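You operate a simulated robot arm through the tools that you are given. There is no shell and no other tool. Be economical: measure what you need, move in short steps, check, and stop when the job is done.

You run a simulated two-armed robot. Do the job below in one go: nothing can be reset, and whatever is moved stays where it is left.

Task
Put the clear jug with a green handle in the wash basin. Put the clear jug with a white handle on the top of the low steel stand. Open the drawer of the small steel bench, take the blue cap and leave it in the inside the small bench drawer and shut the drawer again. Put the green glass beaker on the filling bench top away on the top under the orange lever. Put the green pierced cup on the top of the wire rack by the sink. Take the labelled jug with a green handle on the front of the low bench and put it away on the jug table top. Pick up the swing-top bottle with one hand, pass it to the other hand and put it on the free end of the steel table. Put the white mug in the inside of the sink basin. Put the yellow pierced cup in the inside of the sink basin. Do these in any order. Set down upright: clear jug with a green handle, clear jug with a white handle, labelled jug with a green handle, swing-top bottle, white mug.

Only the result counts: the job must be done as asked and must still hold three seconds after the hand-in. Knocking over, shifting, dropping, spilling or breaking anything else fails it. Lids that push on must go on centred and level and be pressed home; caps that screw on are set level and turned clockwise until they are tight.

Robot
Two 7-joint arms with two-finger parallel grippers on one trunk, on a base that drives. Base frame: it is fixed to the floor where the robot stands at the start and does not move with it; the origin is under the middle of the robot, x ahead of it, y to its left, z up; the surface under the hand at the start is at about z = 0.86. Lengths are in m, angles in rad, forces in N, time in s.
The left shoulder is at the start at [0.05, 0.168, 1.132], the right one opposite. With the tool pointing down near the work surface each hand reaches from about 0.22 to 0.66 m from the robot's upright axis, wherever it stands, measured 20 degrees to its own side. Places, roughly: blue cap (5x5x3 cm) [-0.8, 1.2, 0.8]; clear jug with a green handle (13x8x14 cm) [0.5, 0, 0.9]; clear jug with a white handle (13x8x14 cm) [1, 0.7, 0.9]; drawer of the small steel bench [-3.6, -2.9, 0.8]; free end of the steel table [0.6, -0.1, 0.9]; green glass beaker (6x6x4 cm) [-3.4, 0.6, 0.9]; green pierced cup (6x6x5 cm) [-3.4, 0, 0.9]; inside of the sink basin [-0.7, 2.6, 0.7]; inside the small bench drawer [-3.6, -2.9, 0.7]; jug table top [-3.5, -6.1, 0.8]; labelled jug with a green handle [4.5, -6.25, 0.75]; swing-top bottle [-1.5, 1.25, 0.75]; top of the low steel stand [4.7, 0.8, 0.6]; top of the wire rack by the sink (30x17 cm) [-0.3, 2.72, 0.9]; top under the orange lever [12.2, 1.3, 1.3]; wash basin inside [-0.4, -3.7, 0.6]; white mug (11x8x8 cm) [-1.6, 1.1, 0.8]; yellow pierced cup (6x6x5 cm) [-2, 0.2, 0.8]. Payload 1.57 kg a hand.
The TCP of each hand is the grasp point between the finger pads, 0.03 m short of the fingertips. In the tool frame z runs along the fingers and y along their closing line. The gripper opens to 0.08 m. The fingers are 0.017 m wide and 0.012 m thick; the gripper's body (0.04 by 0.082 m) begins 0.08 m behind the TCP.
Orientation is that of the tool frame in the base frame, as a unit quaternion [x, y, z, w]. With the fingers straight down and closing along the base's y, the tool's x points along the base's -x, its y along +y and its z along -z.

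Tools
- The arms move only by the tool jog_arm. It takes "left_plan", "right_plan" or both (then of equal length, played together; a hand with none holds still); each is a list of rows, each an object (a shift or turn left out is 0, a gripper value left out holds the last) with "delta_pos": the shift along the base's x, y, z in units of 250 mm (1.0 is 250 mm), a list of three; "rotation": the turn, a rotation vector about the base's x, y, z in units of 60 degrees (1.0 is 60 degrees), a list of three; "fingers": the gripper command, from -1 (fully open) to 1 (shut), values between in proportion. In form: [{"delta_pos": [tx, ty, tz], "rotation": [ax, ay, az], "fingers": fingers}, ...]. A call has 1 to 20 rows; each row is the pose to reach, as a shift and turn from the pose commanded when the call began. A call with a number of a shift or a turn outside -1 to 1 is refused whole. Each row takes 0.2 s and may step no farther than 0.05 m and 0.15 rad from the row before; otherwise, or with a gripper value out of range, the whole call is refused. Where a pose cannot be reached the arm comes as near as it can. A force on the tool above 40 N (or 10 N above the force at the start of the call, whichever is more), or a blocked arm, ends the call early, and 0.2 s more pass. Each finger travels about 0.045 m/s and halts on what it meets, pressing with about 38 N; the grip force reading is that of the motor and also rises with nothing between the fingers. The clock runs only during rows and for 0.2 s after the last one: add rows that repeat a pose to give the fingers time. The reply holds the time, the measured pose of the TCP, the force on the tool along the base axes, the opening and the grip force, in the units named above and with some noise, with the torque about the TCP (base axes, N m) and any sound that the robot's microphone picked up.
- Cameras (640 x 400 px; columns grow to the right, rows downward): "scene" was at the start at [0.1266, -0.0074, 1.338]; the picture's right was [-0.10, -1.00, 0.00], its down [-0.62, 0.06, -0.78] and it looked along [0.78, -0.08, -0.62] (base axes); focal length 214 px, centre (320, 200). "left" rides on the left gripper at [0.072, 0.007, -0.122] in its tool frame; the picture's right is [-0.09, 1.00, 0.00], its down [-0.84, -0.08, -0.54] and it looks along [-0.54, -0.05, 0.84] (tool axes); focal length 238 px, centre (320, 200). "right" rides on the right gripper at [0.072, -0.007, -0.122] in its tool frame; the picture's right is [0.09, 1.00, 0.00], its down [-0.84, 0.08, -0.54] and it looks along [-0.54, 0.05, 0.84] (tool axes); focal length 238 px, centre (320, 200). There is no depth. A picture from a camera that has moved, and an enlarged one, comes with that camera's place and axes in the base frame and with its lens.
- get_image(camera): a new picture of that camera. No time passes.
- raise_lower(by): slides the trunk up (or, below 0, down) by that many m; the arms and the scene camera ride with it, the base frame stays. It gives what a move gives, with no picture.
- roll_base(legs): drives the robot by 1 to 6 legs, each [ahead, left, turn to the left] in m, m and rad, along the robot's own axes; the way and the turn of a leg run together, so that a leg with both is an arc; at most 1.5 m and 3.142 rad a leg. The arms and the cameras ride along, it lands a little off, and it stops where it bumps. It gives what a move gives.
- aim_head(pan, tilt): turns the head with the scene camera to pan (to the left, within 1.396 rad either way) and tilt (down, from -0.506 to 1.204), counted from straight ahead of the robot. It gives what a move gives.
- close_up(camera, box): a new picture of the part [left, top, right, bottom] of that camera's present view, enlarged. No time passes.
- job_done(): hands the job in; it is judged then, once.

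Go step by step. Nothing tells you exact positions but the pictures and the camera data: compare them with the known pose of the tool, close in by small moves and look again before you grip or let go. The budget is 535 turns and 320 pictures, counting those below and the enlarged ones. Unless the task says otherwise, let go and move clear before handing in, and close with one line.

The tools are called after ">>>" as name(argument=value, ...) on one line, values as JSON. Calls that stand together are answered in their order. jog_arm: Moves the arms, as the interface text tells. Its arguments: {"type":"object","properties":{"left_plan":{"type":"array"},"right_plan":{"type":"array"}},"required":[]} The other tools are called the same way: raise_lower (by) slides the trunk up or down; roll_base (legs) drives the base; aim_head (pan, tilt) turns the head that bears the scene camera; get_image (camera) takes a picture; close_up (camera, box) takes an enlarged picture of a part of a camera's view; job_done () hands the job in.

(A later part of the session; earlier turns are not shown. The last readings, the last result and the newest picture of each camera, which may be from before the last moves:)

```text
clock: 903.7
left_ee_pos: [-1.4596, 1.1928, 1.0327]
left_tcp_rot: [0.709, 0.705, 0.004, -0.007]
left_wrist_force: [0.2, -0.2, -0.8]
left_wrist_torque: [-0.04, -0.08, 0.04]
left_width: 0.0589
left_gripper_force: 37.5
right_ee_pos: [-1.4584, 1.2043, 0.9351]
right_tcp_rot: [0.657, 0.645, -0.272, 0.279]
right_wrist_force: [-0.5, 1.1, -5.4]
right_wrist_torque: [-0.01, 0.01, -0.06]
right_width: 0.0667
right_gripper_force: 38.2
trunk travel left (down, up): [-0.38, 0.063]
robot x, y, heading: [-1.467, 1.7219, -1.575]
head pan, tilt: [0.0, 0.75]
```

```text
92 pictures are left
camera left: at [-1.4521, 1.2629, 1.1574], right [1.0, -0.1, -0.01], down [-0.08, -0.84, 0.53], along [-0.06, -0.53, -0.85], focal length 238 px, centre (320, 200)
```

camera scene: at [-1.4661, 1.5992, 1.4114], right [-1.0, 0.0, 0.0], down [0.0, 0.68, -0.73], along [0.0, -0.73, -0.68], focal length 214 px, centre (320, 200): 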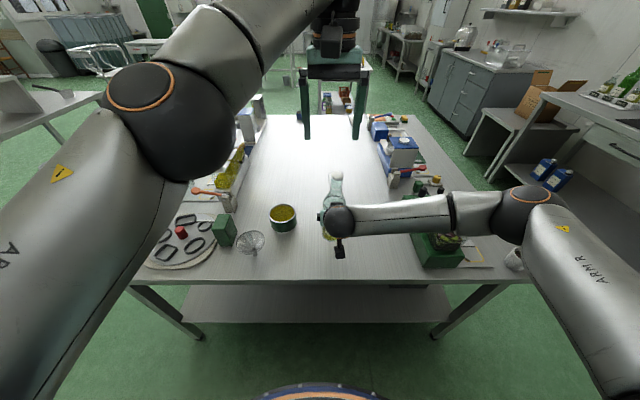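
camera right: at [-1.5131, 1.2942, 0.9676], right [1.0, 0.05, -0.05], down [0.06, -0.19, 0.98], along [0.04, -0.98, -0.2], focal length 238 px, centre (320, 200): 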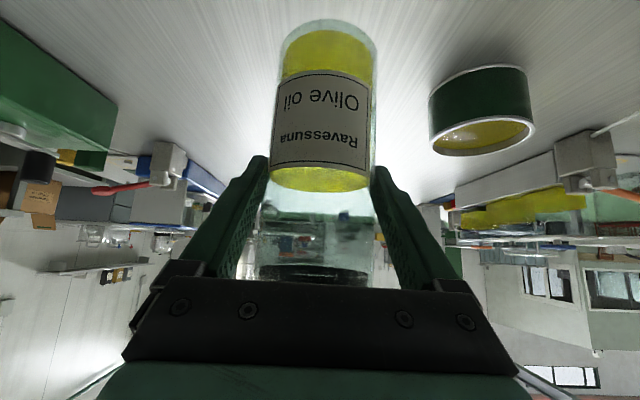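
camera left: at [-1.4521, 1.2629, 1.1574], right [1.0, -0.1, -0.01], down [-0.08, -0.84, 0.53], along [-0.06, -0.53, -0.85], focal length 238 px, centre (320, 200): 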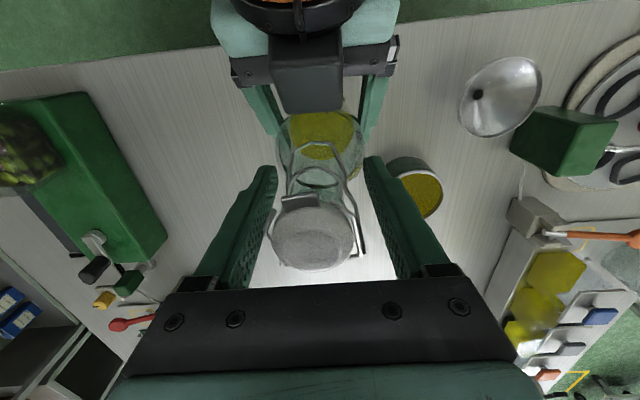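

The tips close on the sloped shoulder (0.059 m). I open, rise 2.5 cm to the neck proper, and close again.

>>> jog_arm(left_plan=[{"fingers": -1}, {"fingers": -1}, {"fingers": -1, "delta_pos": [0, 0.02, 0.06]}, {"delta_pos": [0, 0.02, 0.1]}, {"delta_pos": [0, 0.02, 0.1], "fingers": 1}, {"delta_pos": [0, 0.02, 0.1], "fingers": 1}, {"delta_pos": [0, 0.02, 0.1], "fingers": 1}, {"delta_pos": [0, 0.02, 0.1], "fingers": 1}, {"delta_pos": [0, 0.02, 0.1], "fingers": 1}])

>>> get_image(camera="left")

```text
clock: 905.7
left_ee_pos: [-1.4616, 1.199, 1.0562]
left_tcp_rot: [0.709, 0.705, 0.004, -0.006]
left_wrist_force: [3.0, 0.8, 3.2]
left_wrist_torque: [0.12, -1.56, -0.1]
left_width: 0.0321
left_gripper_force: 33.7
right_ee_pos: [-1.4598, 1.2048, 0.9341]
right_tcp_rot: [0.657, 0.645, -0.273, 0.278]
right_wrist_force: [-3.3, -0.6, -8.7]
right_wrist_torque: [0.01, 1.21, 0.12]
right_width: 0.0666
right_gripper_force: 38.1
trunk travel left (down, up): [-0.38, 0.063]
robot x, y, heading: [-1.4678, 1.7191, -1.569]
head pan, tilt: [0.0, 0.75]
```

```text
91 pictures are left
camera left: at [-1.4523, 1.2685, 1.1811], right [1.0, -0.1, 0.0], down [-0.08, -0.84, 0.53], along [-0.06, -0.53, -0.85], focal length 238 px, centre (320, 200)
```

left: 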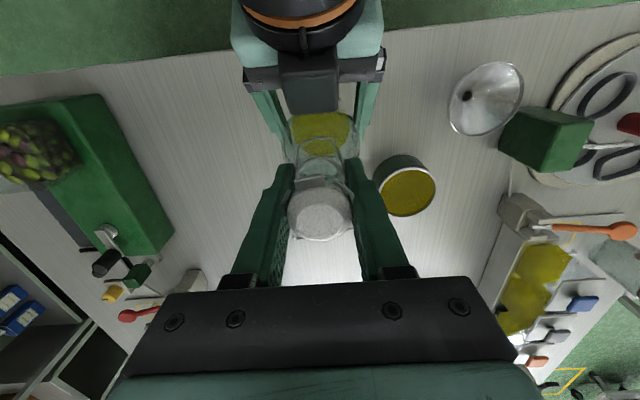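

Neck gripped (0.032 m). Now the right hand releases, then the left lifts while the right drops away.

>>> jog_arm(right_plan=[{"fingers": -1}, {"fingers": -1}, {"fingers": -1}])

>>> jog_arm(left_plan=[{"delta_pos": [0, 0, 0.06]}, {"delta_pos": [0, 0, 0.12]}, {"delta_pos": [0, 0, 0.2]}, {"delta_pos": [0, 0, 0.28]}, {"delta_pos": [0, 0, 0.34]}], right_plan=[{"delta_pos": [0, 0, -0.06]}, {"delta_pos": [0, 0, -0.14]}, {"delta_pos": [0, 0, -0.22]}, {"delta_pos": [0, 0, -0.28]}, {"delta_pos": [0, 0, -0.28]}])

>>> get_image(camera="right")

```text
clock: 906.5
left_ee_pos: [-1.4607, 1.1986, 1.0563]
left_tcp_rot: [0.709, 0.706, 0.003, -0.008]
left_wrist_force: [0.0, 1.1, 0.8]
left_wrist_torque: [0.0, -0.01, 0.0]
left_width: 0.0315
left_gripper_force: 37.6
right_ee_pos: [-1.4586, 1.2037, 0.9348]
right_tcp_rot: [0.657, 0.645, -0.271, 0.28]
right_wrist_force: [-0.6, 0.3, -0.1]
right_wrist_torque: [0.04, -0.05, 0.0]
right_width: 0.0799
right_gripper_force: 0.1
trunk travel left (down, up): [-0.38, 0.063]
robot x, y, heading: [-1.4631, 1.7243, -1.573]
head pan, tilt: [0.0, 0.75]
```

```text
clock: 907.7
left_ee_pos: [-1.4623, 1.198, 1.141]
left_tcp_rot: [0.71, 0.704, 0.002, -0.007]
left_wrist_force: [0.1, 0.2, -6.4]
left_wrist_torque: [0.01, -0.01, 0.03]
left_width: 0.0313
left_gripper_force: 38.0
right_ee_pos: [-1.4568, 1.2048, 0.863]
right_tcp_rot: [0.657, 0.645, -0.272, 0.28]
right_wrist_force: [-0.3, -0.1, -0.6]
right_wrist_torque: [-0.01, -0.02, 0.0]
right_width: 0.0801
right_gripper_force: 0.0
trunk travel left (down, up): [-0.38, 0.063]
robot x, y, heading: [-1.4691, 1.7246, -1.569]
head pan, tilt: [0.0, 0.75]
```

```text
90 pictures are left
camera right: at [-1.4625, 1.3407, 0.8969], right [1.0, 0.05, -0.05], down [0.06, -0.19, 0.98], along [0.04, -0.98, -0.2], focal length 238 px, centre (320, 200)
```

right: 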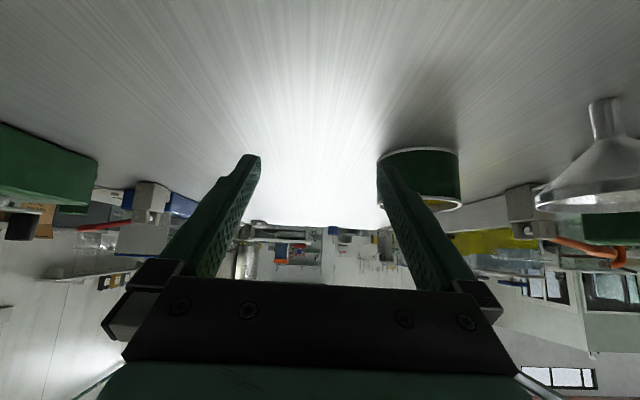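

The bottle now hangs from the left hand (6.4 N). I move the right hand sideways, up, and back to vertical.

>>> jog_arm(right_plan=[{"delta_pos": [-0.15, 0, 0]}, {"delta_pos": [-0.3, 0, 0.05]}, {"delta_pos": [-0.45, 0, 0.15]}, {"delta_pos": [-0.58, 0, 0.25], "rotation": [0.1, 0, 0]}, {"delta_pos": [-0.65, 0, 0.4], "rotation": [0.2, 0, 0]}, {"delta_pos": [-0.7, 0, 0.55], "rotation": [0.32, 0, 0]}, {"delta_pos": [-0.72, 0, 0.7], "rotation": [0.45, 0, 0]}, {"delta_pos": [-0.72, 0, 0.8], "rotation": [0.58, 0, 0]}, {"delta_pos": [-0.72, 0, 0.85], "rotation": [0.7, 0, 0]}, {"delta_pos": [-0.72, 0, 0.85], "rotation": [0.75, 0, 0]}])

>>> get_image(camera="scene")

```text
clock: 909.9
left_ee_pos: [-1.463, 1.2003, 1.1404]
left_tcp_rot: [0.709, 0.706, 0.002, -0.007]
left_wrist_force: [-0.3, 0.1, -6.7]
left_wrist_torque: [0.01, 0.02, -0.01]
left_width: 0.0314
left_gripper_force: 38.2
right_ee_pos: [-1.6387, 1.2036, 1.0766]
right_tcp_rot: [0.714, 0.7, -0.003, 0.007]
right_wrist_force: [-0.1, 0.1, -0.9]
right_wrist_torque: [0.0, 0.01, 0.01]
right_width: 0.08
right_gripper_force: 0.1
trunk travel left (down, up): [-0.38, 0.063]
robot x, y, heading: [-1.4648, 1.7195, -1.574]
head pan, tilt: [0.0, 0.75]
```

```text
89 pictures are left
camera scene: at [-1.4654, 1.599, 1.4113], right [-1.0, 0.0, 0.0], down [0.0, 0.68, -0.73], along [0.0, -0.73, -0.68], focal length 214 px, centre (320, 200)
```

scene: 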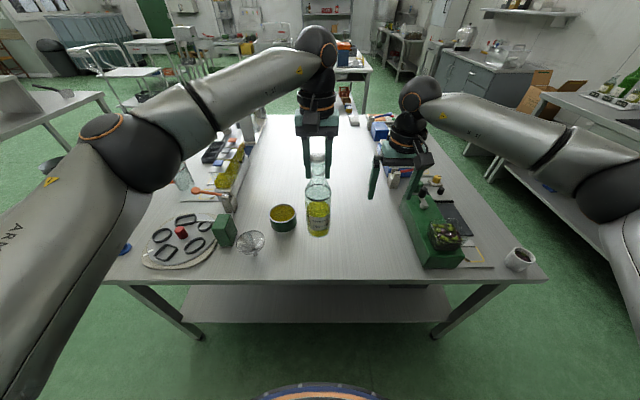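

I bring the left hand with the bottle to its comfortable left position, then back off.

>>> jog_arm(left_plan=[{"delta_pos": [0.12, 0.02, 0]}, {"delta_pos": [0.26, 0.05, 0]}, {"delta_pos": [0.4, 0.1, 0]}, {"delta_pos": [0.54, 0.16, 0]}, {"delta_pos": [0.66, 0.22, 0]}])

>>> roll_base(legs=[[-0.08, 0, 0]])

>>> raise_lower(by=0.05)

>>> get_image(camera="scene")

```text
clock: 911.1
left_ee_pos: [-1.2958, 1.2545, 1.14]
left_tcp_rot: [0.709, 0.706, 0.001, -0.006]
left_wrist_force: [0.3, 0.5, -6.4]
left_wrist_torque: [-0.04, 0.01, -0.01]
left_width: 0.0313
left_gripper_force: 37.4
right_ee_pos: [-1.6372, 1.2037, 1.077]
right_tcp_rot: [0.714, 0.701, -0.004, 0.007]
right_wrist_force: [-0.1, 0.0, -0.1]
right_wrist_torque: [0.01, 0.01, -0.06]
right_width: 0.08
right_gripper_force: 0.1
trunk travel left (down, up): [-0.38, 0.063]
robot x, y, heading: [-1.4655, 1.7222, -1.572]
head pan, tilt: [0.0, 0.75]
```

```text
clock: 912.2
left_ee_pos: [-1.2945, 1.3373, 1.1393]
left_tcp_rot: [0.709, 0.705, 0.002, -0.007]
left_wrist_force: [0.1, 1.1, -6.3]
left_wrist_torque: [0.01, 0.0, -0.01]
left_width: 0.0312
left_gripper_force: 38.3
right_ee_pos: [-1.6368, 1.2862, 1.0763]
right_tcp_rot: [0.713, 0.701, -0.005, 0.007]
right_wrist_force: [0.2, 0.3, 0.4]
right_wrist_torque: [-0.03, -0.01, 0.03]
right_width: 0.0799
right_gripper_force: 0.1
trunk travel left (down, up): [-0.38, 0.063]
robot x, y, heading: [-1.4645, 1.8056, -1.577]
head pan, tilt: [0.0, 0.75]
```

```text
clock: 913.1
left_ee_pos: [-1.2964, 1.3366, 1.1894]
left_tcp_rot: [0.708, 0.706, 0.003, -0.007]
left_wrist_force: [0.1, 0.0, -7.1]
left_wrist_torque: [0.01, 0.0, 0.04]
left_width: 0.0313
left_gripper_force: 37.5
right_ee_pos: [-1.6376, 1.2847, 1.1257]
right_tcp_rot: [0.714, 0.7, -0.005, 0.007]
right_wrist_force: [-0.6, 0.0, 0.6]
right_wrist_torque: [0.01, -0.01, -0.01]
right_width: 0.0798
right_gripper_force: 0.3
trunk travel left (down, up): [-0.43, 0.013]
robot x, y, heading: [-1.4651, 1.8028, -1.573]
head pan, tilt: [0.0, 0.75]
```

```text
88 pictures are left
camera scene: at [-1.4649, 1.681, 1.4613], right [-1.0, 0.0, 0.0], down [0.0, 0.68, -0.73], along [0.0, -0.73, -0.68], focal length 214 px, centre (320, 200)
```

scene: 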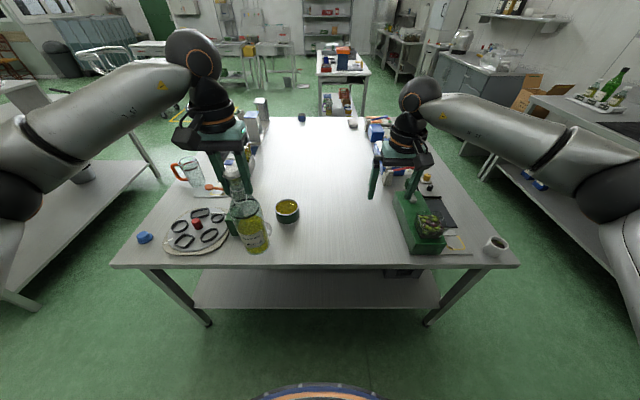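

The blue cap lies near the table's NE corner at about (-0.78, 1.17). With the right hand free I can take it now: I shift left along the aisle.

>>> roll_base(legs=[[0, 0.85, 0]])

>>> get_image(camera="scene")

>>> get_image(camera="right")

```text
clock: 921.1
left_ee_pos: [-0.4326, 1.3335, 1.1901]
left_tcp_rot: [0.71, 0.704, 0.003, -0.008]
left_wrist_force: [0.0, -1.3, -6.5]
left_wrist_torque: [-0.04, -0.02, 0.01]
left_width: 0.031
left_gripper_force: 38.1
right_ee_pos: [-0.7737, 1.2825, 1.1262]
right_tcp_rot: [0.715, 0.699, -0.005, 0.007]
right_wrist_force: [-0.7, 1.1, -0.2]
right_wrist_torque: [0.05, 0.01, 0.03]
right_width: 0.0801
right_gripper_force: 0.0
trunk travel left (down, up): [-0.43, 0.013]
robot x, y, heading: [-0.5996, 1.7978, -1.579]
head pan, tilt: [0.0, 0.75]
```

```text
87 pictures are left
camera scene: at [-0.5999, 1.6784, 1.4614], right [-1.0, 0.01, 0.0], down [0.0, 0.68, -0.73], along [0.0, -0.73, -0.68], focal length 214 px, centre (320, 200)
```

scene: 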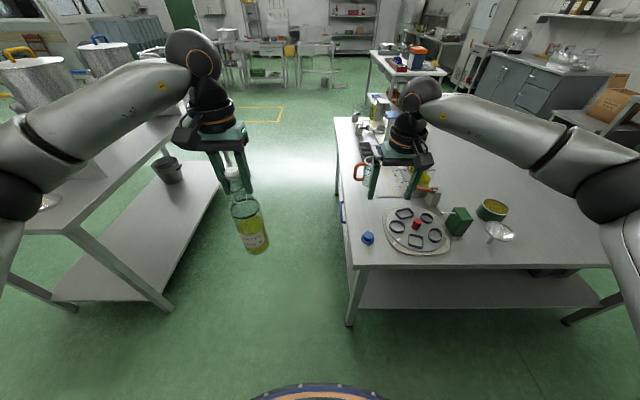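

```text
86 pictures are left
camera right: at [-0.7789, 1.3557, 1.2476], right [1.0, 0.07, 0.0], down [0.06, -0.83, 0.56], along [0.04, -0.55, -0.83], focal length 238 px, centre (320, 200)
```

right: 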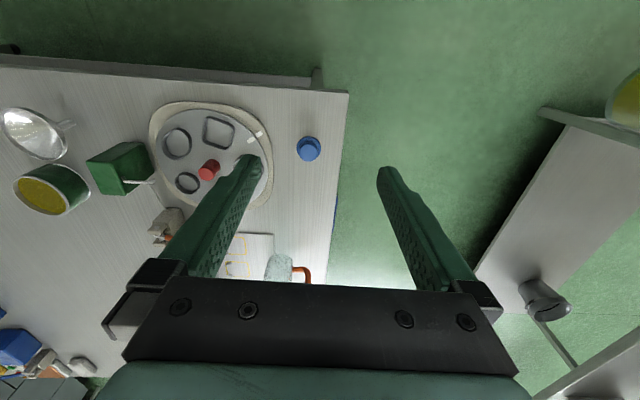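

Cap at (-0.787, 1.179). I move ahead, lower the trunk, and bring the right hand over it.

>>> roll_base(legs=[[0.11, 0, 0]])

>>> raise_lower(by=-0.12)

>>> jog_arm(right_plan=[{"delta_pos": [-0.05, 0.02, -0.1]}, {"delta_pos": [-0.05, 0.02, -0.25]}, {"delta_pos": [-0.05, 0.02, -0.4]}, {"delta_pos": [-0.05, 0.02, -0.48]}, {"delta_pos": [-0.05, 0.02, -0.48]}])

>>> get_image(camera="right")

```text
clock: 922.3
left_ee_pos: [-0.4318, 1.2233, 1.1897]
left_tcp_rot: [0.709, 0.705, 0.002, -0.007]
left_wrist_force: [-0.5, 0.4, -6.6]
left_wrist_torque: [0.07, -0.01, -0.01]
left_width: 0.0311
left_gripper_force: 38.1
right_ee_pos: [-0.7727, 1.1729, 1.1253]
right_tcp_rot: [0.714, 0.7, -0.004, 0.007]
right_wrist_force: [-0.2, -0.7, -0.6]
right_wrist_torque: [0.01, -0.01, 0.0]
right_width: 0.0798
right_gripper_force: 0.2
trunk travel left (down, up): [-0.43, 0.013]
robot x, y, heading: [-0.6021, 1.6889, -1.57]
head pan, tilt: [0.0, 0.75]
```

```text
clock: 923.8
left_ee_pos: [-0.4317, 1.2243, 1.0713]
left_tcp_rot: [0.709, 0.705, 0.002, -0.007]
left_wrist_force: [0.6, 0.9, -5.6]
left_wrist_torque: [-0.01, -0.03, 0.03]
left_width: 0.031
left_gripper_force: 37.9
right_ee_pos: [-0.7732, 1.1744, 1.0059]
right_tcp_rot: [0.714, 0.7, -0.005, 0.007]
right_wrist_force: [-0.1, -0.8, 1.0]
right_wrist_torque: [0.01, 0.02, -0.04]
right_width: 0.08
right_gripper_force: 0.1
trunk travel left (down, up): [-0.31, 0.133]
robot x, y, heading: [-0.6034, 1.6942, -1.57]
head pan, tilt: [0.0, 0.75]
```

```text
clock: 925.0
left_ee_pos: [-0.4315, 1.2236, 1.0699]
left_tcp_rot: [0.709, 0.705, 0.003, -0.007]
left_wrist_force: [0.2, -0.7, -5.5]
left_wrist_torque: [-0.03, 0.02, -0.01]
left_width: 0.0313
left_gripper_force: 37.9
right_ee_pos: [-0.7862, 1.1767, 0.8857]
right_tcp_rot: [0.715, 0.699, -0.005, 0.007]
right_wrist_force: [0.4, -0.3, 0.0]
right_wrist_torque: [0.02, 0.0, -0.01]
right_width: 0.08
right_gripper_force: 0.1
trunk travel left (down, up): [-0.31, 0.133]
robot x, y, heading: [-0.6041, 1.6879, -1.574]
head pan, tilt: [0.0, 0.75]
```

```text
85 pictures are left
camera right: at [-0.7917, 1.2495, 1.0074], right [1.0, 0.07, 0.0], down [0.06, -0.83, 0.56], along [0.04, -0.55, -0.83], focal length 238 px, centre (320, 200)
```

right: 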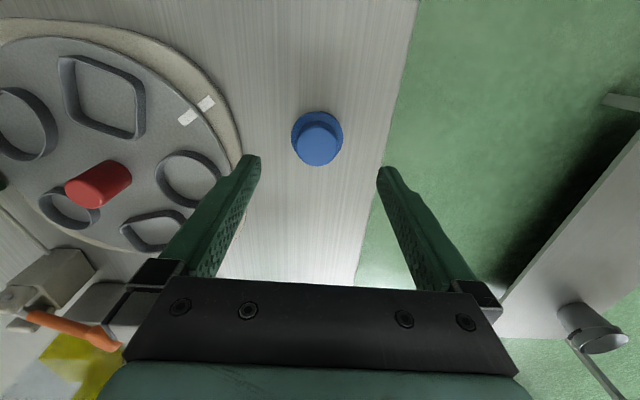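

Centred over the cap. I descend and close.

>>> jog_arm(right_plan=[{"delta_pos": [-0.012, -0.008, -0.1]}, {"delta_pos": [-0.012, -0.008, -0.2]}, {"delta_pos": [-0.012, -0.008, -0.28]}, {"delta_pos": [-0.012, -0.008, -0.28], "fingers": 1}, {"delta_pos": [-0.012, -0.008, -0.28], "fingers": 1}, {"delta_pos": [-0.012, -0.008, -0.28], "fingers": 1}, {"delta_pos": [-0.012, -0.008, -0.28], "fingers": 1}])

>>> jog_arm(right_plan=[{"delta_pos": [0, 0, 0.1]}, {"delta_pos": [0, 0, 0.25]}, {"delta_pos": [0, 0, 0.4]}, {"delta_pos": [0, 0.1, 0.55]}, {"delta_pos": [0, 0.2, 0.7]}, {"delta_pos": [0, 0.3, 0.85]}])

>>> get_image(camera="right")

```text
clock: 926.6
left_ee_pos: [-0.4319, 1.2256, 1.0703]
left_tcp_rot: [0.709, 0.705, 0.003, -0.008]
left_wrist_force: [0.0, 0.8, -5.8]
left_wrist_torque: [0.0, 0.02, -0.02]
left_width: 0.0311
left_gripper_force: 38.3
right_ee_pos: [-0.7878, 1.1753, 0.8181]
right_tcp_rot: [0.714, 0.7, -0.006, 0.008]
right_wrist_force: [-0.6, -1.7, 8.3]
right_wrist_torque: [-0.03, 0.15, 0.0]
right_width: 0.0375
right_gripper_force: 26.4
trunk travel left (down, up): [-0.31, 0.133]
robot x, y, heading: [-0.5996, 1.6917, -1.575]
head pan, tilt: [0.0, 0.75]
```

```text
clock: 928.0
left_ee_pos: [-0.4318, 1.2239, 1.0705]
left_tcp_rot: [0.709, 0.705, 0.003, -0.007]
left_wrist_force: [0.8, -0.3, -5.8]
left_wrist_torque: [0.02, 0.02, -0.01]
left_width: 0.0313
left_gripper_force: 37.8
right_ee_pos: [-0.7863, 1.2529, 1.0296]
right_tcp_rot: [0.714, 0.7, -0.004, 0.007]
right_wrist_force: [-0.2, 0.1, 0.2]
right_wrist_torque: [0.03, -0.03, 0.02]
right_width: 0.0368
right_gripper_force: 38.2
trunk travel left (down, up): [-0.31, 0.133]
robot x, y, heading: [-0.6007, 1.6888, -1.573]
head pan, tilt: [0.0, 0.75]
```

```text
84 pictures are left
camera right: at [-0.7915, 1.3249, 1.1506], right [1.0, 0.07, 0.0], down [0.06, -0.83, 0.56], along [0.04, -0.55, -0.83], focal length 238 px, centre (320, 200)
```

right: 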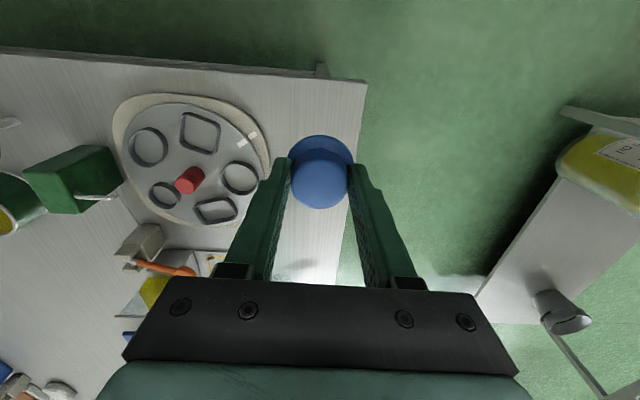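

The cap is held. Now I take the bottle to the steel table: raise the trunk, drive between the tables to the start area and face east.

>>> raise_lower(by=0.1)

>>> roll_base(legs=[[-0.1, 0, 0], [0, 0.32, 0], [1.4, 0, 0], [0.4, 0, 0], [0, 0, 1.57]])

>>> aim_head(pan=0, tilt=0.6)

>>> get_image(camera="scene")

```text
clock: 929.3
left_ee_pos: [-0.4322, 1.2233, 1.1695]
left_tcp_rot: [0.709, 0.705, 0.003, -0.006]
left_wrist_force: [0.3, -1.0, -6.0]
left_wrist_torque: [-0.03, 0.0, -0.01]
left_width: 0.0311
left_gripper_force: 38.3
right_ee_pos: [-0.7865, 1.252, 1.1283]
right_tcp_rot: [0.714, 0.7, -0.005, 0.007]
right_wrist_force: [0.8, -0.8, -1.7]
right_wrist_torque: [-0.02, -0.03, 0.01]
right_width: 0.0373
right_gripper_force: 37.9
trunk travel left (down, up): [-0.41, 0.033]
robot x, y, heading: [-0.6019, 1.6946, -1.575]
head pan, tilt: [0.0, 0.75]
```

```text
clock: 945.8
left_ee_pos: [0.1727, 0.1405, 1.1701]
left_tcp_rot: [0.032, 0.999, -0.003, -0.007]
left_wrist_force: [-0.1, 0.0, -5.8]
left_wrist_torque: [0.03, 0.0, 0.01]
left_width: 0.0313
left_gripper_force: 37.9
right_ee_pos: [0.1244, -0.2112, 1.1285]
right_tcp_rot: [0.038, 0.999, 0.002, 0.008]
right_wrist_force: [0.2, -0.8, -1.0]
right_wrist_torque: [0.01, -0.01, 0.01]
right_width: 0.0371
right_gripper_force: 37.8
trunk travel left (down, up): [-0.41, 0.033]
robot x, y, heading: [-0.3024, 0.0005, -0.061]
head pan, tilt: [0.0, 0.75]
```

```text
clock: 946.5
left_ee_pos: [0.1729, 0.1404, 1.1702]
left_tcp_rot: [0.032, 0.999, -0.002, -0.007]
left_wrist_force: [-0.6, -0.3, -6.1]
left_wrist_torque: [0.03, -0.01, 0.04]
left_width: 0.0313
left_gripper_force: 37.9
right_ee_pos: [0.1246, -0.2118, 1.1285]
right_tcp_rot: [0.038, 0.999, 0.001, 0.008]
right_wrist_force: [0.1, 0.3, -0.4]
right_wrist_torque: [0.0, -0.04, 0.0]
right_width: 0.0374
right_gripper_force: 38.3
trunk travel left (down, up): [-0.41, 0.033]
robot x, y, heading: [-0.3065, -0.0034, -0.057]
head pan, tilt: [0.0, 0.6]
```

```text
83 pictures are left
camera scene: at [-0.1738, -0.0081, 1.4542], right [-0.06, -1.0, 0.0], down [-0.56, 0.03, -0.82], along [0.82, -0.05, -0.57], focal length 214 px, centre (320, 200)
```

scene: 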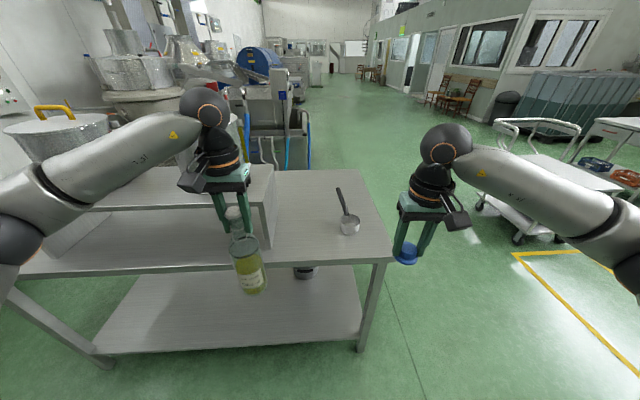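

The free end lies between the shelf panel and the ladle (y≈-0.155). I target the bottle at about (0.57, -0.04). I square up and move to about (0.03, -0.2).

>>> roll_base(legs=[[0, 0, 0.06], [0, -0.2, 0], [0.32, 0, 0]])

>>> aim_head(pan=0.15, tilt=0.75)

>>> get_image(camera="scene")

```text
clock: 951.1
left_ee_pos: [0.4824, -0.0418, 1.1688]
left_tcp_rot: [0.006, 1.0, -0.002, -0.007]
left_wrist_force: [0.3, 0.9, -6.5]
left_wrist_torque: [-0.03, 0.04, -0.02]
left_width: 0.0311
left_gripper_force: 38.2
right_ee_pos: [0.4518, -0.3957, 1.1275]
right_tcp_rot: [0.013, 1.0, 0.002, 0.008]
right_wrist_force: [0.5, 0.6, 0.5]
right_wrist_torque: [0.01, 0.02, 0.01]
right_width: 0.0371
right_gripper_force: 37.9
trunk travel left (down, up): [-0.41, 0.033]
robot x, y, heading: [0.0149, -0.2074, -0.012]
head pan, tilt: [0.0, 0.6]
```

```text
clock: 951.8
left_ee_pos: [0.4814, -0.0419, 1.1707]
left_tcp_rot: [0.006, 1.0, -0.003, -0.006]
left_wrist_force: [1.0, 0.7, -6.5]
left_wrist_torque: [0.03, 0.0, -0.03]
left_width: 0.0314
left_gripper_force: 38.0
right_ee_pos: [0.4523, -0.3964, 1.1289]
right_tcp_rot: [0.012, 1.0, 0.001, 0.008]
right_wrist_force: [0.4, 0.0, -0.9]
right_wrist_torque: [0.0, 0.01, -0.01]
right_width: 0.037
right_gripper_force: 38.2
trunk travel left (down, up): [-0.41, 0.033]
robot x, y, heading: [0.0126, -0.2087, -0.006]
head pan, tilt: [0.15, 0.75]
```

```text
82 pictures are left
camera scene: at [0.1372, -0.196, 1.4414], right [0.14, -0.99, 0.0], down [-0.68, -0.1, -0.73], along [0.72, 0.1, -0.68], focal length 214 px, centre (320, 200)
```

scene: 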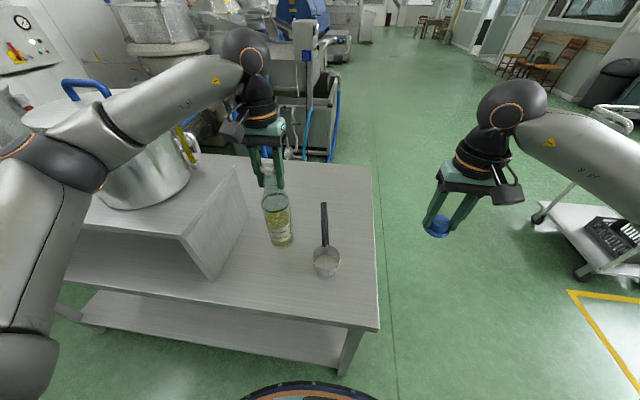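

Clear all round. I move the bottle forward to about (0.58, -0.06) and lower it.

>>> jog_arm(left_plan=[{"delta_pos": [0.12, -0.02, 0]}, {"delta_pos": [0.25, -0.05, 0]}, {"delta_pos": [0.39, -0.07, 0]}, {"delta_pos": [0.39, -0.07, -0.1]}, {"delta_pos": [0.39, -0.07, -0.2]}, {"delta_pos": [0.39, -0.07, -0.26]}, {"delta_pos": [0.39, -0.07, -0.26]}])

>>> close_up(camera="scene", box=[200, 130, 400, 255])

```text
clock: 953.4
left_ee_pos: [0.5783, -0.0602, 1.1063]
left_tcp_rot: [0.006, 1.0, -0.003, -0.007]
left_wrist_force: [-0.1, 0.8, -5.7]
left_wrist_torque: [0.0, 0.01, 0.03]
left_width: 0.0312
left_gripper_force: 37.0
right_ee_pos: [0.4523, -0.3974, 1.1281]
right_tcp_rot: [0.014, 1.0, 0.002, 0.007]
right_wrist_force: [-0.5, 0.7, 0.2]
right_wrist_torque: [0.01, 0.0, -0.01]
right_width: 0.0371
right_gripper_force: 38.3
trunk travel left (down, up): [-0.41, 0.033]
robot x, y, heading: [0.0121, -0.2042, -0.01]
head pan, tilt: [0.15, 0.75]
```

```text
3.20 times, centred on (300, 192) of scene
camera zoom: at [0.1373, -0.1962, 1.4414], right [0.14, -0.99, 0.0], down [-0.68, -0.1, -0.73], along [0.72, 0.1, -0.68], focal length 686 px, centre (384, 224)
```

zoom: 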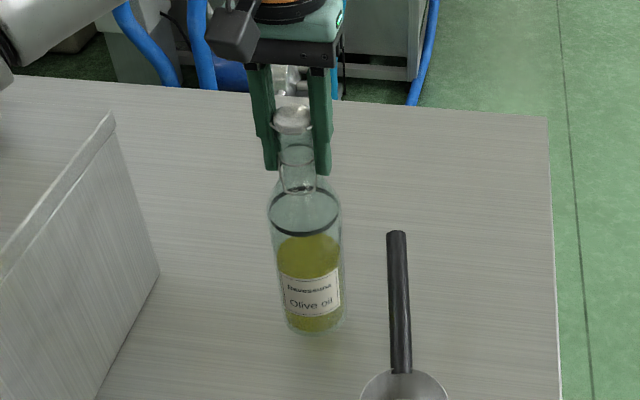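

I lower in small steps until contact.

>>> jog_arm(left_plan=[{"delta_pos": [0, 0, -0.04]}, {"delta_pos": [0, 0, -0.06]}, {"delta_pos": [0, 0, -0.06]}])

>>> jog_arm(left_plan=[{"delta_pos": [0, 0, -0.03]}, {"delta_pos": [0, 0, -0.03]}])

```text
clock: 954.2
left_ee_pos: [0.5799, -0.0588, 1.0892]
left_tcp_rot: [0.007, 1.0, -0.002, -0.007]
left_wrist_force: [0.2, 0.1, -5.1]
left_wrist_torque: [0.01, -0.03, 0.0]
left_width: 0.0311
left_gripper_force: 38.3
right_ee_pos: [0.4518, -0.3968, 1.1277]
right_tcp_rot: [0.013, 1.0, 0.002, 0.008]
right_wrist_force: [-0.7, 0.1, -0.7]
right_wrist_torque: [0.0, -0.01, -0.02]
right_width: 0.0372
right_gripper_force: 37.9
trunk travel left (down, up): [-0.41, 0.033]
robot x, y, heading: [0.0142, -0.2092, -0.006]
head pan, tilt: [0.15, 0.75]
```

```text
clock: 954.8
left_ee_pos: [0.5788, -0.0591, 1.082]
left_tcp_rot: [0.006, 1.0, -0.003, -0.007]
left_wrist_force: [-0.9, -0.6, -6.5]
left_wrist_torque: [-0.01, 0.04, 0.02]
left_width: 0.0313
left_gripper_force: 38.0
right_ee_pos: [0.4512, -0.3965, 1.1282]
right_tcp_rot: [0.013, 1.0, 0.002, 0.008]
right_wrist_force: [-0.2, 0.8, 0.1]
right_wrist_torque: [0.01, 0.01, 0.02]
right_width: 0.0368
right_gripper_force: 37.8
trunk travel left (down, up): [-0.41, 0.033]
robot x, y, heading: [0.011, -0.2111, -0.008]
head pan, tilt: [0.15, 0.75]
```

>>> jog_arm(left_plan=[{"delta_pos": [0, 0, -0.03]}, {"delta_pos": [0, 0, -0.03]}])

>>> jog_arm(left_plan=[{"delta_pos": [0, 0, -0.02]}, {"delta_pos": [0, 0, -0.02]}])

```text
clock: 955.4
left_ee_pos: [0.5785, -0.0587, 1.0793]
left_tcp_rot: [0.006, 1.0, -0.004, -0.003]
left_wrist_force: [5.2, -0.2, 21.3]
left_wrist_torque: [0.19, -0.22, -0.02]
left_width: 0.0313
left_gripper_force: 38.2
right_ee_pos: [0.4499, -0.3979, 1.1301]
right_tcp_rot: [0.013, 1.0, 0.002, 0.008]
right_wrist_force: [-0.8, 0.4, -0.6]
right_wrist_torque: [0.04, -0.01, -0.02]
right_width: 0.037
right_gripper_force: 37.9
trunk travel left (down, up): [-0.41, 0.033]
robot x, y, heading: [0.0166, -0.2072, -0.01]
head pan, tilt: [0.15, 0.75]
```

```text
clock: 956.0
left_ee_pos: [0.5769, -0.059, 1.0771]
left_tcp_rot: [0.006, 1.0, -0.004, 0.001]
left_wrist_force: [5.2, 2.7, 39.9]
left_wrist_torque: [1.1, 0.06, -0.08]
left_width: 0.0312
left_gripper_force: 38.0
right_ee_pos: [0.4493, -0.3973, 1.1297]
right_tcp_rot: [0.013, 1.0, 0.002, 0.009]
right_wrist_force: [0.3, 0.7, -0.6]
right_wrist_torque: [0.0, 0.0, -0.04]
right_width: 0.037
right_gripper_force: 37.9
trunk travel left (down, up): [-0.41, 0.033]
robot x, y, heading: [0.0136, -0.2091, -0.008]
head pan, tilt: [0.15, 0.75]
```

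The bottle stands on the table. I relax the push, open slowly and rise.

>>> jog_arm(left_plan=[{"delta_pos": [0, 0, 0.035]}, {"delta_pos": [0, 0, 0.035], "fingers": 0}, {"delta_pos": [0, 0, 0.035], "fingers": -1}, {"delta_pos": [0, 0, 0.035], "fingers": -1}, {"delta_pos": [0, 0, 0.035], "fingers": -1}])

>>> jog_arm(left_plan=[{"delta_pos": [0, 0, 0.08]}, {"delta_pos": [0, 0, 0.2]}, {"delta_pos": [-0.03, 0, 0.34]}, {"delta_pos": [-0.15, 0.02, 0.42]}, {"delta_pos": [-0.3, 0.04, 0.45]}])

>>> close_up(camera="scene", box=[200, 130, 400, 255])

```text
clock: 957.2
left_ee_pos: [0.5796, -0.0594, 1.0791]
left_tcp_rot: [0.006, 1.0, -0.002, -0.007]
left_wrist_force: [-0.1, 0.3, -0.4]
left_wrist_torque: [-0.01, 0.0, -0.02]
left_width: 0.08
left_gripper_force: 0.1
right_ee_pos: [0.4513, -0.3969, 1.1282]
right_tcp_rot: [0.013, 1.0, 0.002, 0.007]
right_wrist_force: [0.2, 0.9, -0.3]
right_wrist_torque: [-0.04, 0.01, 0.02]
right_width: 0.0372
right_gripper_force: 38.2
trunk travel left (down, up): [-0.41, 0.033]
robot x, y, heading: [0.0176, -0.2092, -0.009]
head pan, tilt: [0.15, 0.75]
```

```text
clock: 958.4
left_ee_pos: [0.5025, -0.049, 1.1895]
left_tcp_rot: [0.006, 1.0, -0.003, -0.006]
left_wrist_force: [-0.2, 0.5, 0.2]
left_wrist_torque: [0.03, -0.02, 0.04]
left_width: 0.08
left_gripper_force: 0.1
right_ee_pos: [0.4513, -0.3966, 1.1296]
right_tcp_rot: [0.013, 1.0, 0.002, 0.008]
right_wrist_force: [-0.2, 0.2, 0.2]
right_wrist_torque: [0.04, -0.02, 0.0]
right_width: 0.0373
right_gripper_force: 38.2
trunk travel left (down, up): [-0.41, 0.033]
robot x, y, heading: [0.0142, -0.2098, -0.011]
head pan, tilt: [0.15, 0.75]
```

```text
3.20 times, centred on (300, 192) of scene
camera zoom: at [0.1362, -0.196, 1.4415], right [0.14, -0.99, 0.0], down [-0.67, -0.1, -0.73], along [0.72, 0.1, -0.68], focal length 686 px, centre (384, 224)
```

zoom: 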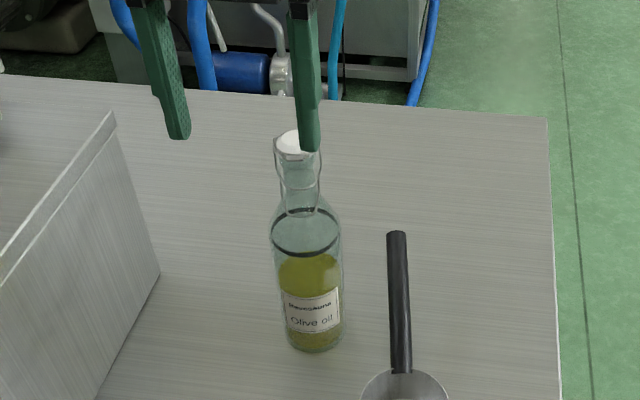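

The bottle stands upright on the free end of the steel table. Now the cap and drawer: I drive south, then west to the drawer bench.

>>> roll_base(legs=[[-0.35, 0, 0], [0, 0, -1.56], [1.3, 0, 0], [1.2, 0, 0], [0, 0, -1.57]])

>>> aim_head(pan=0, tilt=0.4)

>>> get_image(camera="scene")

```text
clock: 980.4
left_ee_pos: [-0.8644, -2.8549, 1.19]
left_tcp_rot: [0.999, -0.041, 0.007, -0.002]
left_wrist_force: [-0.3, 0.7, 0.2]
left_wrist_torque: [-0.01, -0.01, -0.01]
left_width: 0.0802
left_gripper_force: 0.1
right_ee_pos: [-0.7874, -2.5109, 1.1298]
right_tcp_rot: [0.999, -0.048, -0.008, 0.002]
right_wrist_force: [0.1, 1.2, -0.8]
right_wrist_torque: [-0.02, 0.01, -0.01]
right_width: 0.0374
right_gripper_force: 38.0
trunk travel left (down, up): [-0.41, 0.033]
robot x, y, heading: [-0.3665, -2.7296, 3.061]
head pan, tilt: [0.15, 0.75]
```

```text
clock: 981.2
left_ee_pos: [-0.8654, -2.8543, 1.1903]
left_tcp_rot: [0.999, -0.042, 0.007, -0.002]
left_wrist_force: [-0.2, -0.5, -0.3]
left_wrist_torque: [0.01, -0.03, -0.03]
left_width: 0.08
left_gripper_force: 0.0
right_ee_pos: [-0.7879, -2.5125, 1.1297]
right_tcp_rot: [0.999, -0.05, -0.008, 0.001]
right_wrist_force: [-0.6, -0.2, -0.8]
right_wrist_torque: [0.02, 0.0, 0.03]
right_width: 0.037
right_gripper_force: 38.0
trunk travel left (down, up): [-0.41, 0.033]
robot x, y, heading: [-0.365, -2.7326, 3.061]
head pan, tilt: [0.0, 0.4]
```

```text
79 pictures are left
camera scene: at [-0.4966, -2.7189, 1.4725], right [0.08, 1.0, 0.0], down [0.39, -0.03, -0.92], along [-0.92, 0.07, -0.39], focal length 214 px, centre (320, 200)
```

scene: 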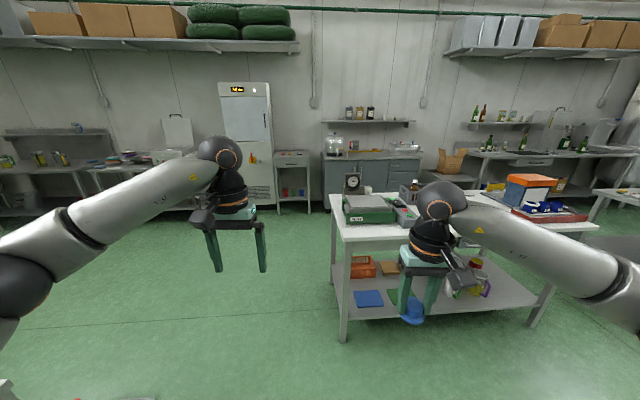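

The white bench reaches down to y≈-2.47, so I shift south by 0.22 m, then drive west.

>>> roll_base(legs=[[0, 0, 0.078], [0, 0.22, 0], [1.4, 0, 0], [0.5, 0, 0]])

>>> aim_head(pan=0, tilt=0.5)

>>> get_image(camera="scene")

```text
clock: 993.5
left_ee_pos: [-2.7691, -3.1243, 1.1891]
left_tcp_rot: [1.0, 0.002, 0.008, -0.003]
left_wrist_force: [0.0, 0.6, -0.3]
left_wrist_torque: [0.0, -0.04, 0.0]
left_width: 0.08
left_gripper_force: 0.0
right_ee_pos: [-2.7219, -2.7759, 1.129]
right_tcp_rot: [1.0, -0.005, -0.008, 0.002]
right_wrist_force: [-0.3, -0.8, -0.1]
right_wrist_torque: [-0.01, 0.01, 0.02]
right_width: 0.0369
right_gripper_force: 38.7
trunk travel left (down, up): [-0.41, 0.033]
robot x, y, heading: [-2.2818, -2.9585, -3.134]
head pan, tilt: [0.0, 0.4]
```

```text
clock: 994.1
left_ee_pos: [-2.7689, -3.1246, 1.1894]
left_tcp_rot: [1.0, 0.002, 0.008, -0.002]
left_wrist_force: [0.1, 0.5, 0.0]
left_wrist_torque: [0.01, 0.0, 0.04]
left_width: 0.0799
left_gripper_force: 0.1
right_ee_pos: [-2.7215, -2.7769, 1.1298]
right_tcp_rot: [1.0, -0.006, -0.008, 0.002]
right_wrist_force: [-0.3, 0.0, -0.1]
right_wrist_torque: [0.01, 0.01, 0.03]
right_width: 0.0371
right_gripper_force: 37.9
trunk travel left (down, up): [-0.41, 0.033]
robot x, y, heading: [-2.2813, -2.9565, -3.137]
head pan, tilt: [0.0, 0.499]
```

```text
78 pictures are left
camera scene: at [-2.4112, -2.9572, 1.4634], right [-0.01, 1.0, 0.0], down [0.48, 0.0, -0.88], along [-0.88, -0.01, -0.48], focal length 214 px, centre (320, 200)
```

scene: 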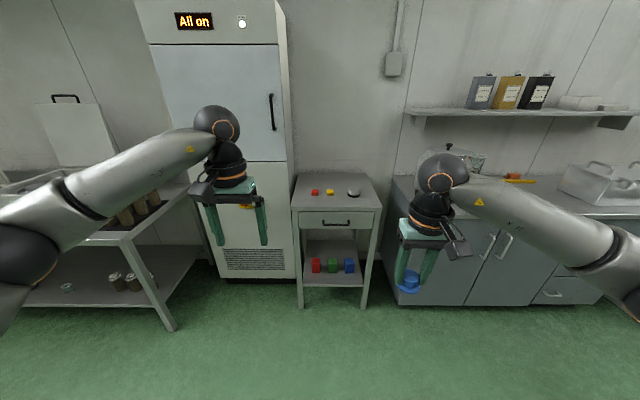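

The drawer bench is straight ahead. I zoom in on it.

>>> close_up(camera="scene", box=[280, 160, 400, 250])

```text
4.44 times, centred on (340, 205) of scene
camera zoom: at [-2.4112, -2.9572, 1.4634], right [-0.01, 1.0, 0.0], down [0.48, 0.0, -0.88], along [-0.88, -0.01, -0.48], focal length 953 px, centre (231, 178)
```

zoom: 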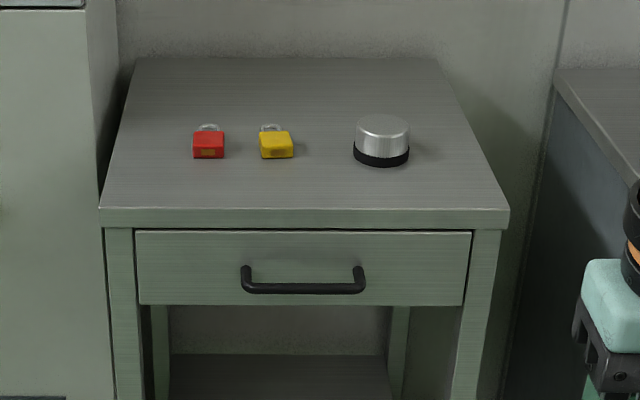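

The handle bar is at about (-3.40, -2.878, 0.776), bench top ≈0.86. I position the base and turn the left hand's yaw +90° to grip the bar from above.

>>> roll_base(legs=[[0, -0.2, 0], [0.5, 0, 0]])

>>> jog_arm(left_plan=[{"rotation": [0, 0, 0.14]}, {"rotation": [0, 0, 0.28]}, {"rotation": [0, 0, 0.42]}, {"rotation": [0, 0, 0.56]}, {"rotation": [0, 0, 0.7]}, {"rotation": [0, 0, 0.84]}, {"rotation": [0, 0, 0.98]}])

>>> jog_arm(left_plan=[{"rotation": [0, 0, 0.14]}, {"rotation": [0, 0, 0.28], "fingers": 0.2}, {"rotation": [0, 0, 0.42], "delta_pos": [0, 0, -0.1], "fingers": 0.2}, {"rotation": [0, 0, 0.515], "delta_pos": [0, 0, -0.2], "fingers": 0.2}, {"rotation": [0, 0, 0.515], "delta_pos": [0, 0, -0.35], "fingers": 0.2}])

>>> aim_head(pan=0.1, tilt=0.75)

>>> get_image(camera="left")

>>> get_image(camera="scene")

```text
clock: 999.1
left_ee_pos: [-3.2738, -2.9316, 1.1895]
left_tcp_rot: [1.0, 0.004, 0.007, -0.002]
left_wrist_force: [-1.1, -0.1, 0.1]
left_wrist_torque: [0.02, -0.01, -0.01]
left_width: 0.08
left_gripper_force: 0.1
right_ee_pos: [-3.2303, -2.5819, 1.1295]
right_tcp_rot: [1.0, -0.003, -0.007, 0.001]
right_wrist_force: [-1.1, 0.7, -2.3]
right_wrist_torque: [-0.01, -0.02, 0.0]
right_width: 0.037
right_gripper_force: 38.4
trunk travel left (down, up): [-0.41, 0.033]
robot x, y, heading: [-2.7818, -2.762, -3.129]
head pan, tilt: [0.0, 0.499]
```

```text
clock: 1000.7
left_ee_pos: [-3.2731, -2.933, 1.1907]
left_tcp_rot: [0.869, 0.496, 0.006, -0.005]
left_wrist_force: [-0.1, 0.5, -0.8]
left_wrist_torque: [0.0, 0.0, -0.02]
left_width: 0.0801
left_gripper_force: 0.1
right_ee_pos: [-3.2294, -2.5815, 1.1288]
right_tcp_rot: [1.0, -0.003, -0.008, 0.002]
right_wrist_force: [-0.1, 0.4, 0.6]
right_wrist_torque: [0.03, 0.01, 0.01]
right_width: 0.0371
right_gripper_force: 38.3
trunk travel left (down, up): [-0.41, 0.033]
robot x, y, heading: [-2.7858, -2.7639, -3.129]
head pan, tilt: [0.0, 0.499]
```

```text
clock: 1001.9
left_ee_pos: [-3.2723, -2.9337, 1.1006]
left_tcp_rot: [0.705, 0.709, 0.003, -0.007]
left_wrist_force: [0.1, -0.4, 0.4]
left_wrist_torque: [-0.02, -0.03, 0.04]
left_width: 0.0319
left_gripper_force: 0.0
right_ee_pos: [-3.2296, -2.5834, 1.1286]
right_tcp_rot: [1.0, -0.002, -0.008, 0.001]
right_wrist_force: [0.3, -0.6, -0.4]
right_wrist_torque: [0.0, -0.06, 0.02]
right_width: 0.037
right_gripper_force: 37.7
trunk travel left (down, up): [-0.41, 0.033]
robot x, y, heading: [-2.7897, -2.7599, -3.128]
head pan, tilt: [0.0, 0.499]
```

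```text
clock: 1002.6
left_ee_pos: [-3.273, -2.9338, 1.1023]
left_tcp_rot: [0.706, 0.708, 0.003, -0.006]
left_wrist_force: [0.1, -0.4, -0.2]
left_wrist_torque: [-0.03, -0.04, 0.01]
left_width: 0.0321
left_gripper_force: 0.2
right_ee_pos: [-3.229, -2.5831, 1.1291]
right_tcp_rot: [1.0, -0.003, -0.008, 0.002]
right_wrist_force: [-0.6, 0.1, -0.5]
right_wrist_torque: [0.0, -0.02, 0.04]
right_width: 0.0369
right_gripper_force: 38.4
trunk travel left (down, up): [-0.41, 0.033]
robot x, y, heading: [-2.7868, -2.76, -3.132]
head pan, tilt: [0.099, 0.75]
```

```text
76 pictures are left
camera left: at [-3.2662, -2.8639, 1.2261], right [1.0, -0.09, -0.01], down [-0.07, -0.84, 0.53], along [-0.05, -0.53, -0.85], focal length 238 px, centre (320, 200)
```

left: 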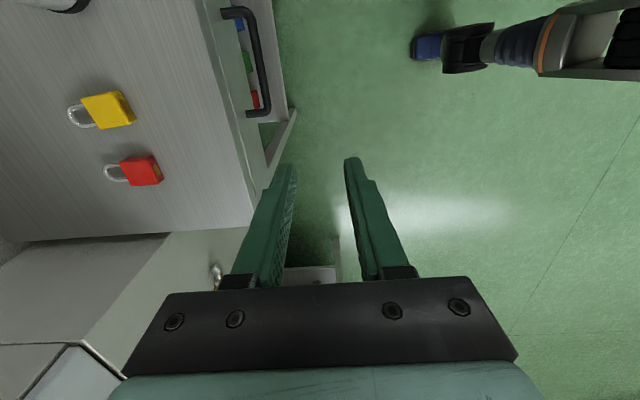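

```text
75 pictures are left
camera scene: at [-2.9092, -2.7708, 1.4415], right [-0.11, 0.99, 0.0], down [0.68, 0.08, -0.73], along [-0.73, -0.08, -0.68], focal length 214 px, centre (320, 200)
```

scene: 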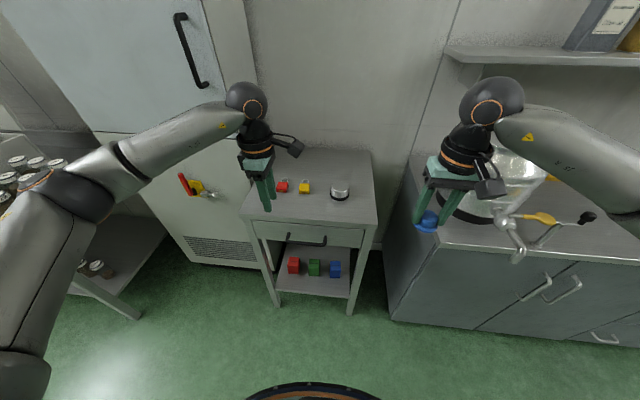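

The gap between slab edge and bar is only about 2 cm, too tight from above. I'll grip the bar horizontally instead: fingers pointing forward, one above and one below it. I lower the trunk, raise the right hand, then pitch the left hand.

>>> raise_lower(by=-0.25)

>>> jog_arm(left_plan=[{"rotation": [0, 0.13, 0], "delta_pos": [0.05, 0, 0]}, {"rotation": [0, 0.26, 0], "delta_pos": [0.1, 0, 0]}, {"rotation": [0, 0.39, 0], "delta_pos": [0.1, 0, 0]}, {"rotation": [0, 0.52, 0], "delta_pos": [0.1, 0, 0]}, {"rotation": [0, 0.65, 0], "delta_pos": [0.1, 0, -0.05]}, {"rotation": [0, 0.78, 0], "delta_pos": [0.1, 0, -0.1]}, {"rotation": [0, 0.91, 0], "delta_pos": [0.1, 0, -0.15]}, {"rotation": [0, 0.98, 0], "delta_pos": [0.1, 0, -0.2]}], right_plan=[{"delta_pos": [0, 0, 0.1]}, {"delta_pos": [0, 0, 0.2]}, {"delta_pos": [0, 0, 0.3]}, {"delta_pos": [0, 0, 0.4]}, {"delta_pos": [0, 0, 0.5]}, {"delta_pos": [0, 0, 0.6]}, {"delta_pos": [0, 0, 0.7]}, {"delta_pos": [0, 0, 0.8]}])

>>> get_image(camera="left")

>>> get_image(camera="scene")

```text
clock: 1005.2
left_ee_pos: [-3.2733, -2.9343, 0.8502]
left_tcp_rot: [0.706, 0.708, 0.004, -0.007]
left_wrist_force: [-0.7, -0.1, 0.0]
left_wrist_torque: [0.0, -0.01, 0.02]
left_width: 0.032
left_gripper_force: 0.1
right_ee_pos: [-3.2291, -2.5827, 0.8792]
right_tcp_rot: [1.0, -0.003, -0.008, 0.002]
right_wrist_force: [-0.5, -0.3, -0.4]
right_wrist_torque: [0.03, -0.01, 0.02]
right_width: 0.0369
right_gripper_force: 37.9
trunk travel left (down, up): [-0.16, 0.283]
robot x, y, heading: [-2.7897, -2.7583, -3.129]
head pan, tilt: [0.099, 0.75]
```

```text
clock: 1007.0
left_ee_pos: [-3.2444, -2.9156, 0.8052]
left_tcp_rot: [0.626, 0.612, -0.325, -0.359]
left_wrist_force: [0.2, 0.5, 0.1]
left_wrist_torque: [-0.02, 0.02, 0.0]
left_width: 0.0321
left_gripper_force: 0.1
left hand out of reach, approached as far as the arm can: row 8
right_ee_pos: [-3.2287, -2.5834, 1.0779]
right_tcp_rot: [1.0, -0.002, -0.008, 0.002]
right_wrist_force: [-0.1, 0.4, -0.2]
right_wrist_torque: [-0.03, -0.01, 0.01]
right_width: 0.037
right_gripper_force: 38.0
trunk travel left (down, up): [-0.16, 0.283]
robot x, y, heading: [-2.7904, -2.7649, -3.13]
head pan, tilt: [0.099, 0.75]
```

```text
74 pictures are left
camera left: at [-3.1357, -2.8498, 0.8678], right [0.53, -0.09, -0.85], down [0.38, -0.87, 0.33], along [-0.76, -0.49, -0.42], focal length 238 px, centre (320, 200)
```

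left: 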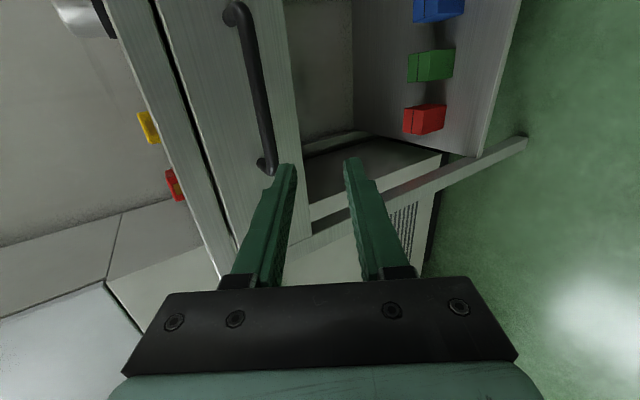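

```text
73 pictures are left
camera scene: at [-2.9091, -2.7703, 1.1914], right [-0.11, 0.99, 0.0], down [0.68, 0.08, -0.73], along [-0.73, -0.08, -0.68], focal length 214 px, centre (320, 200)
```

scene: 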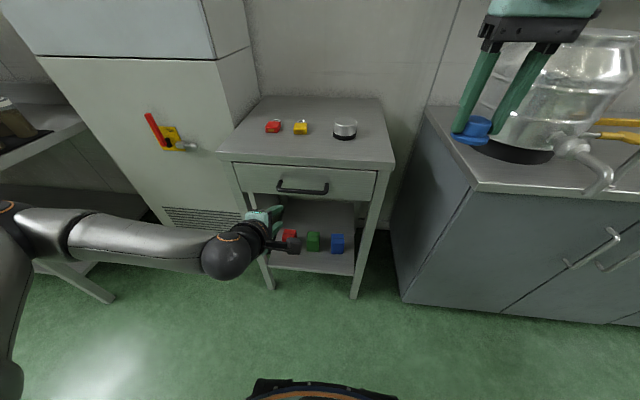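

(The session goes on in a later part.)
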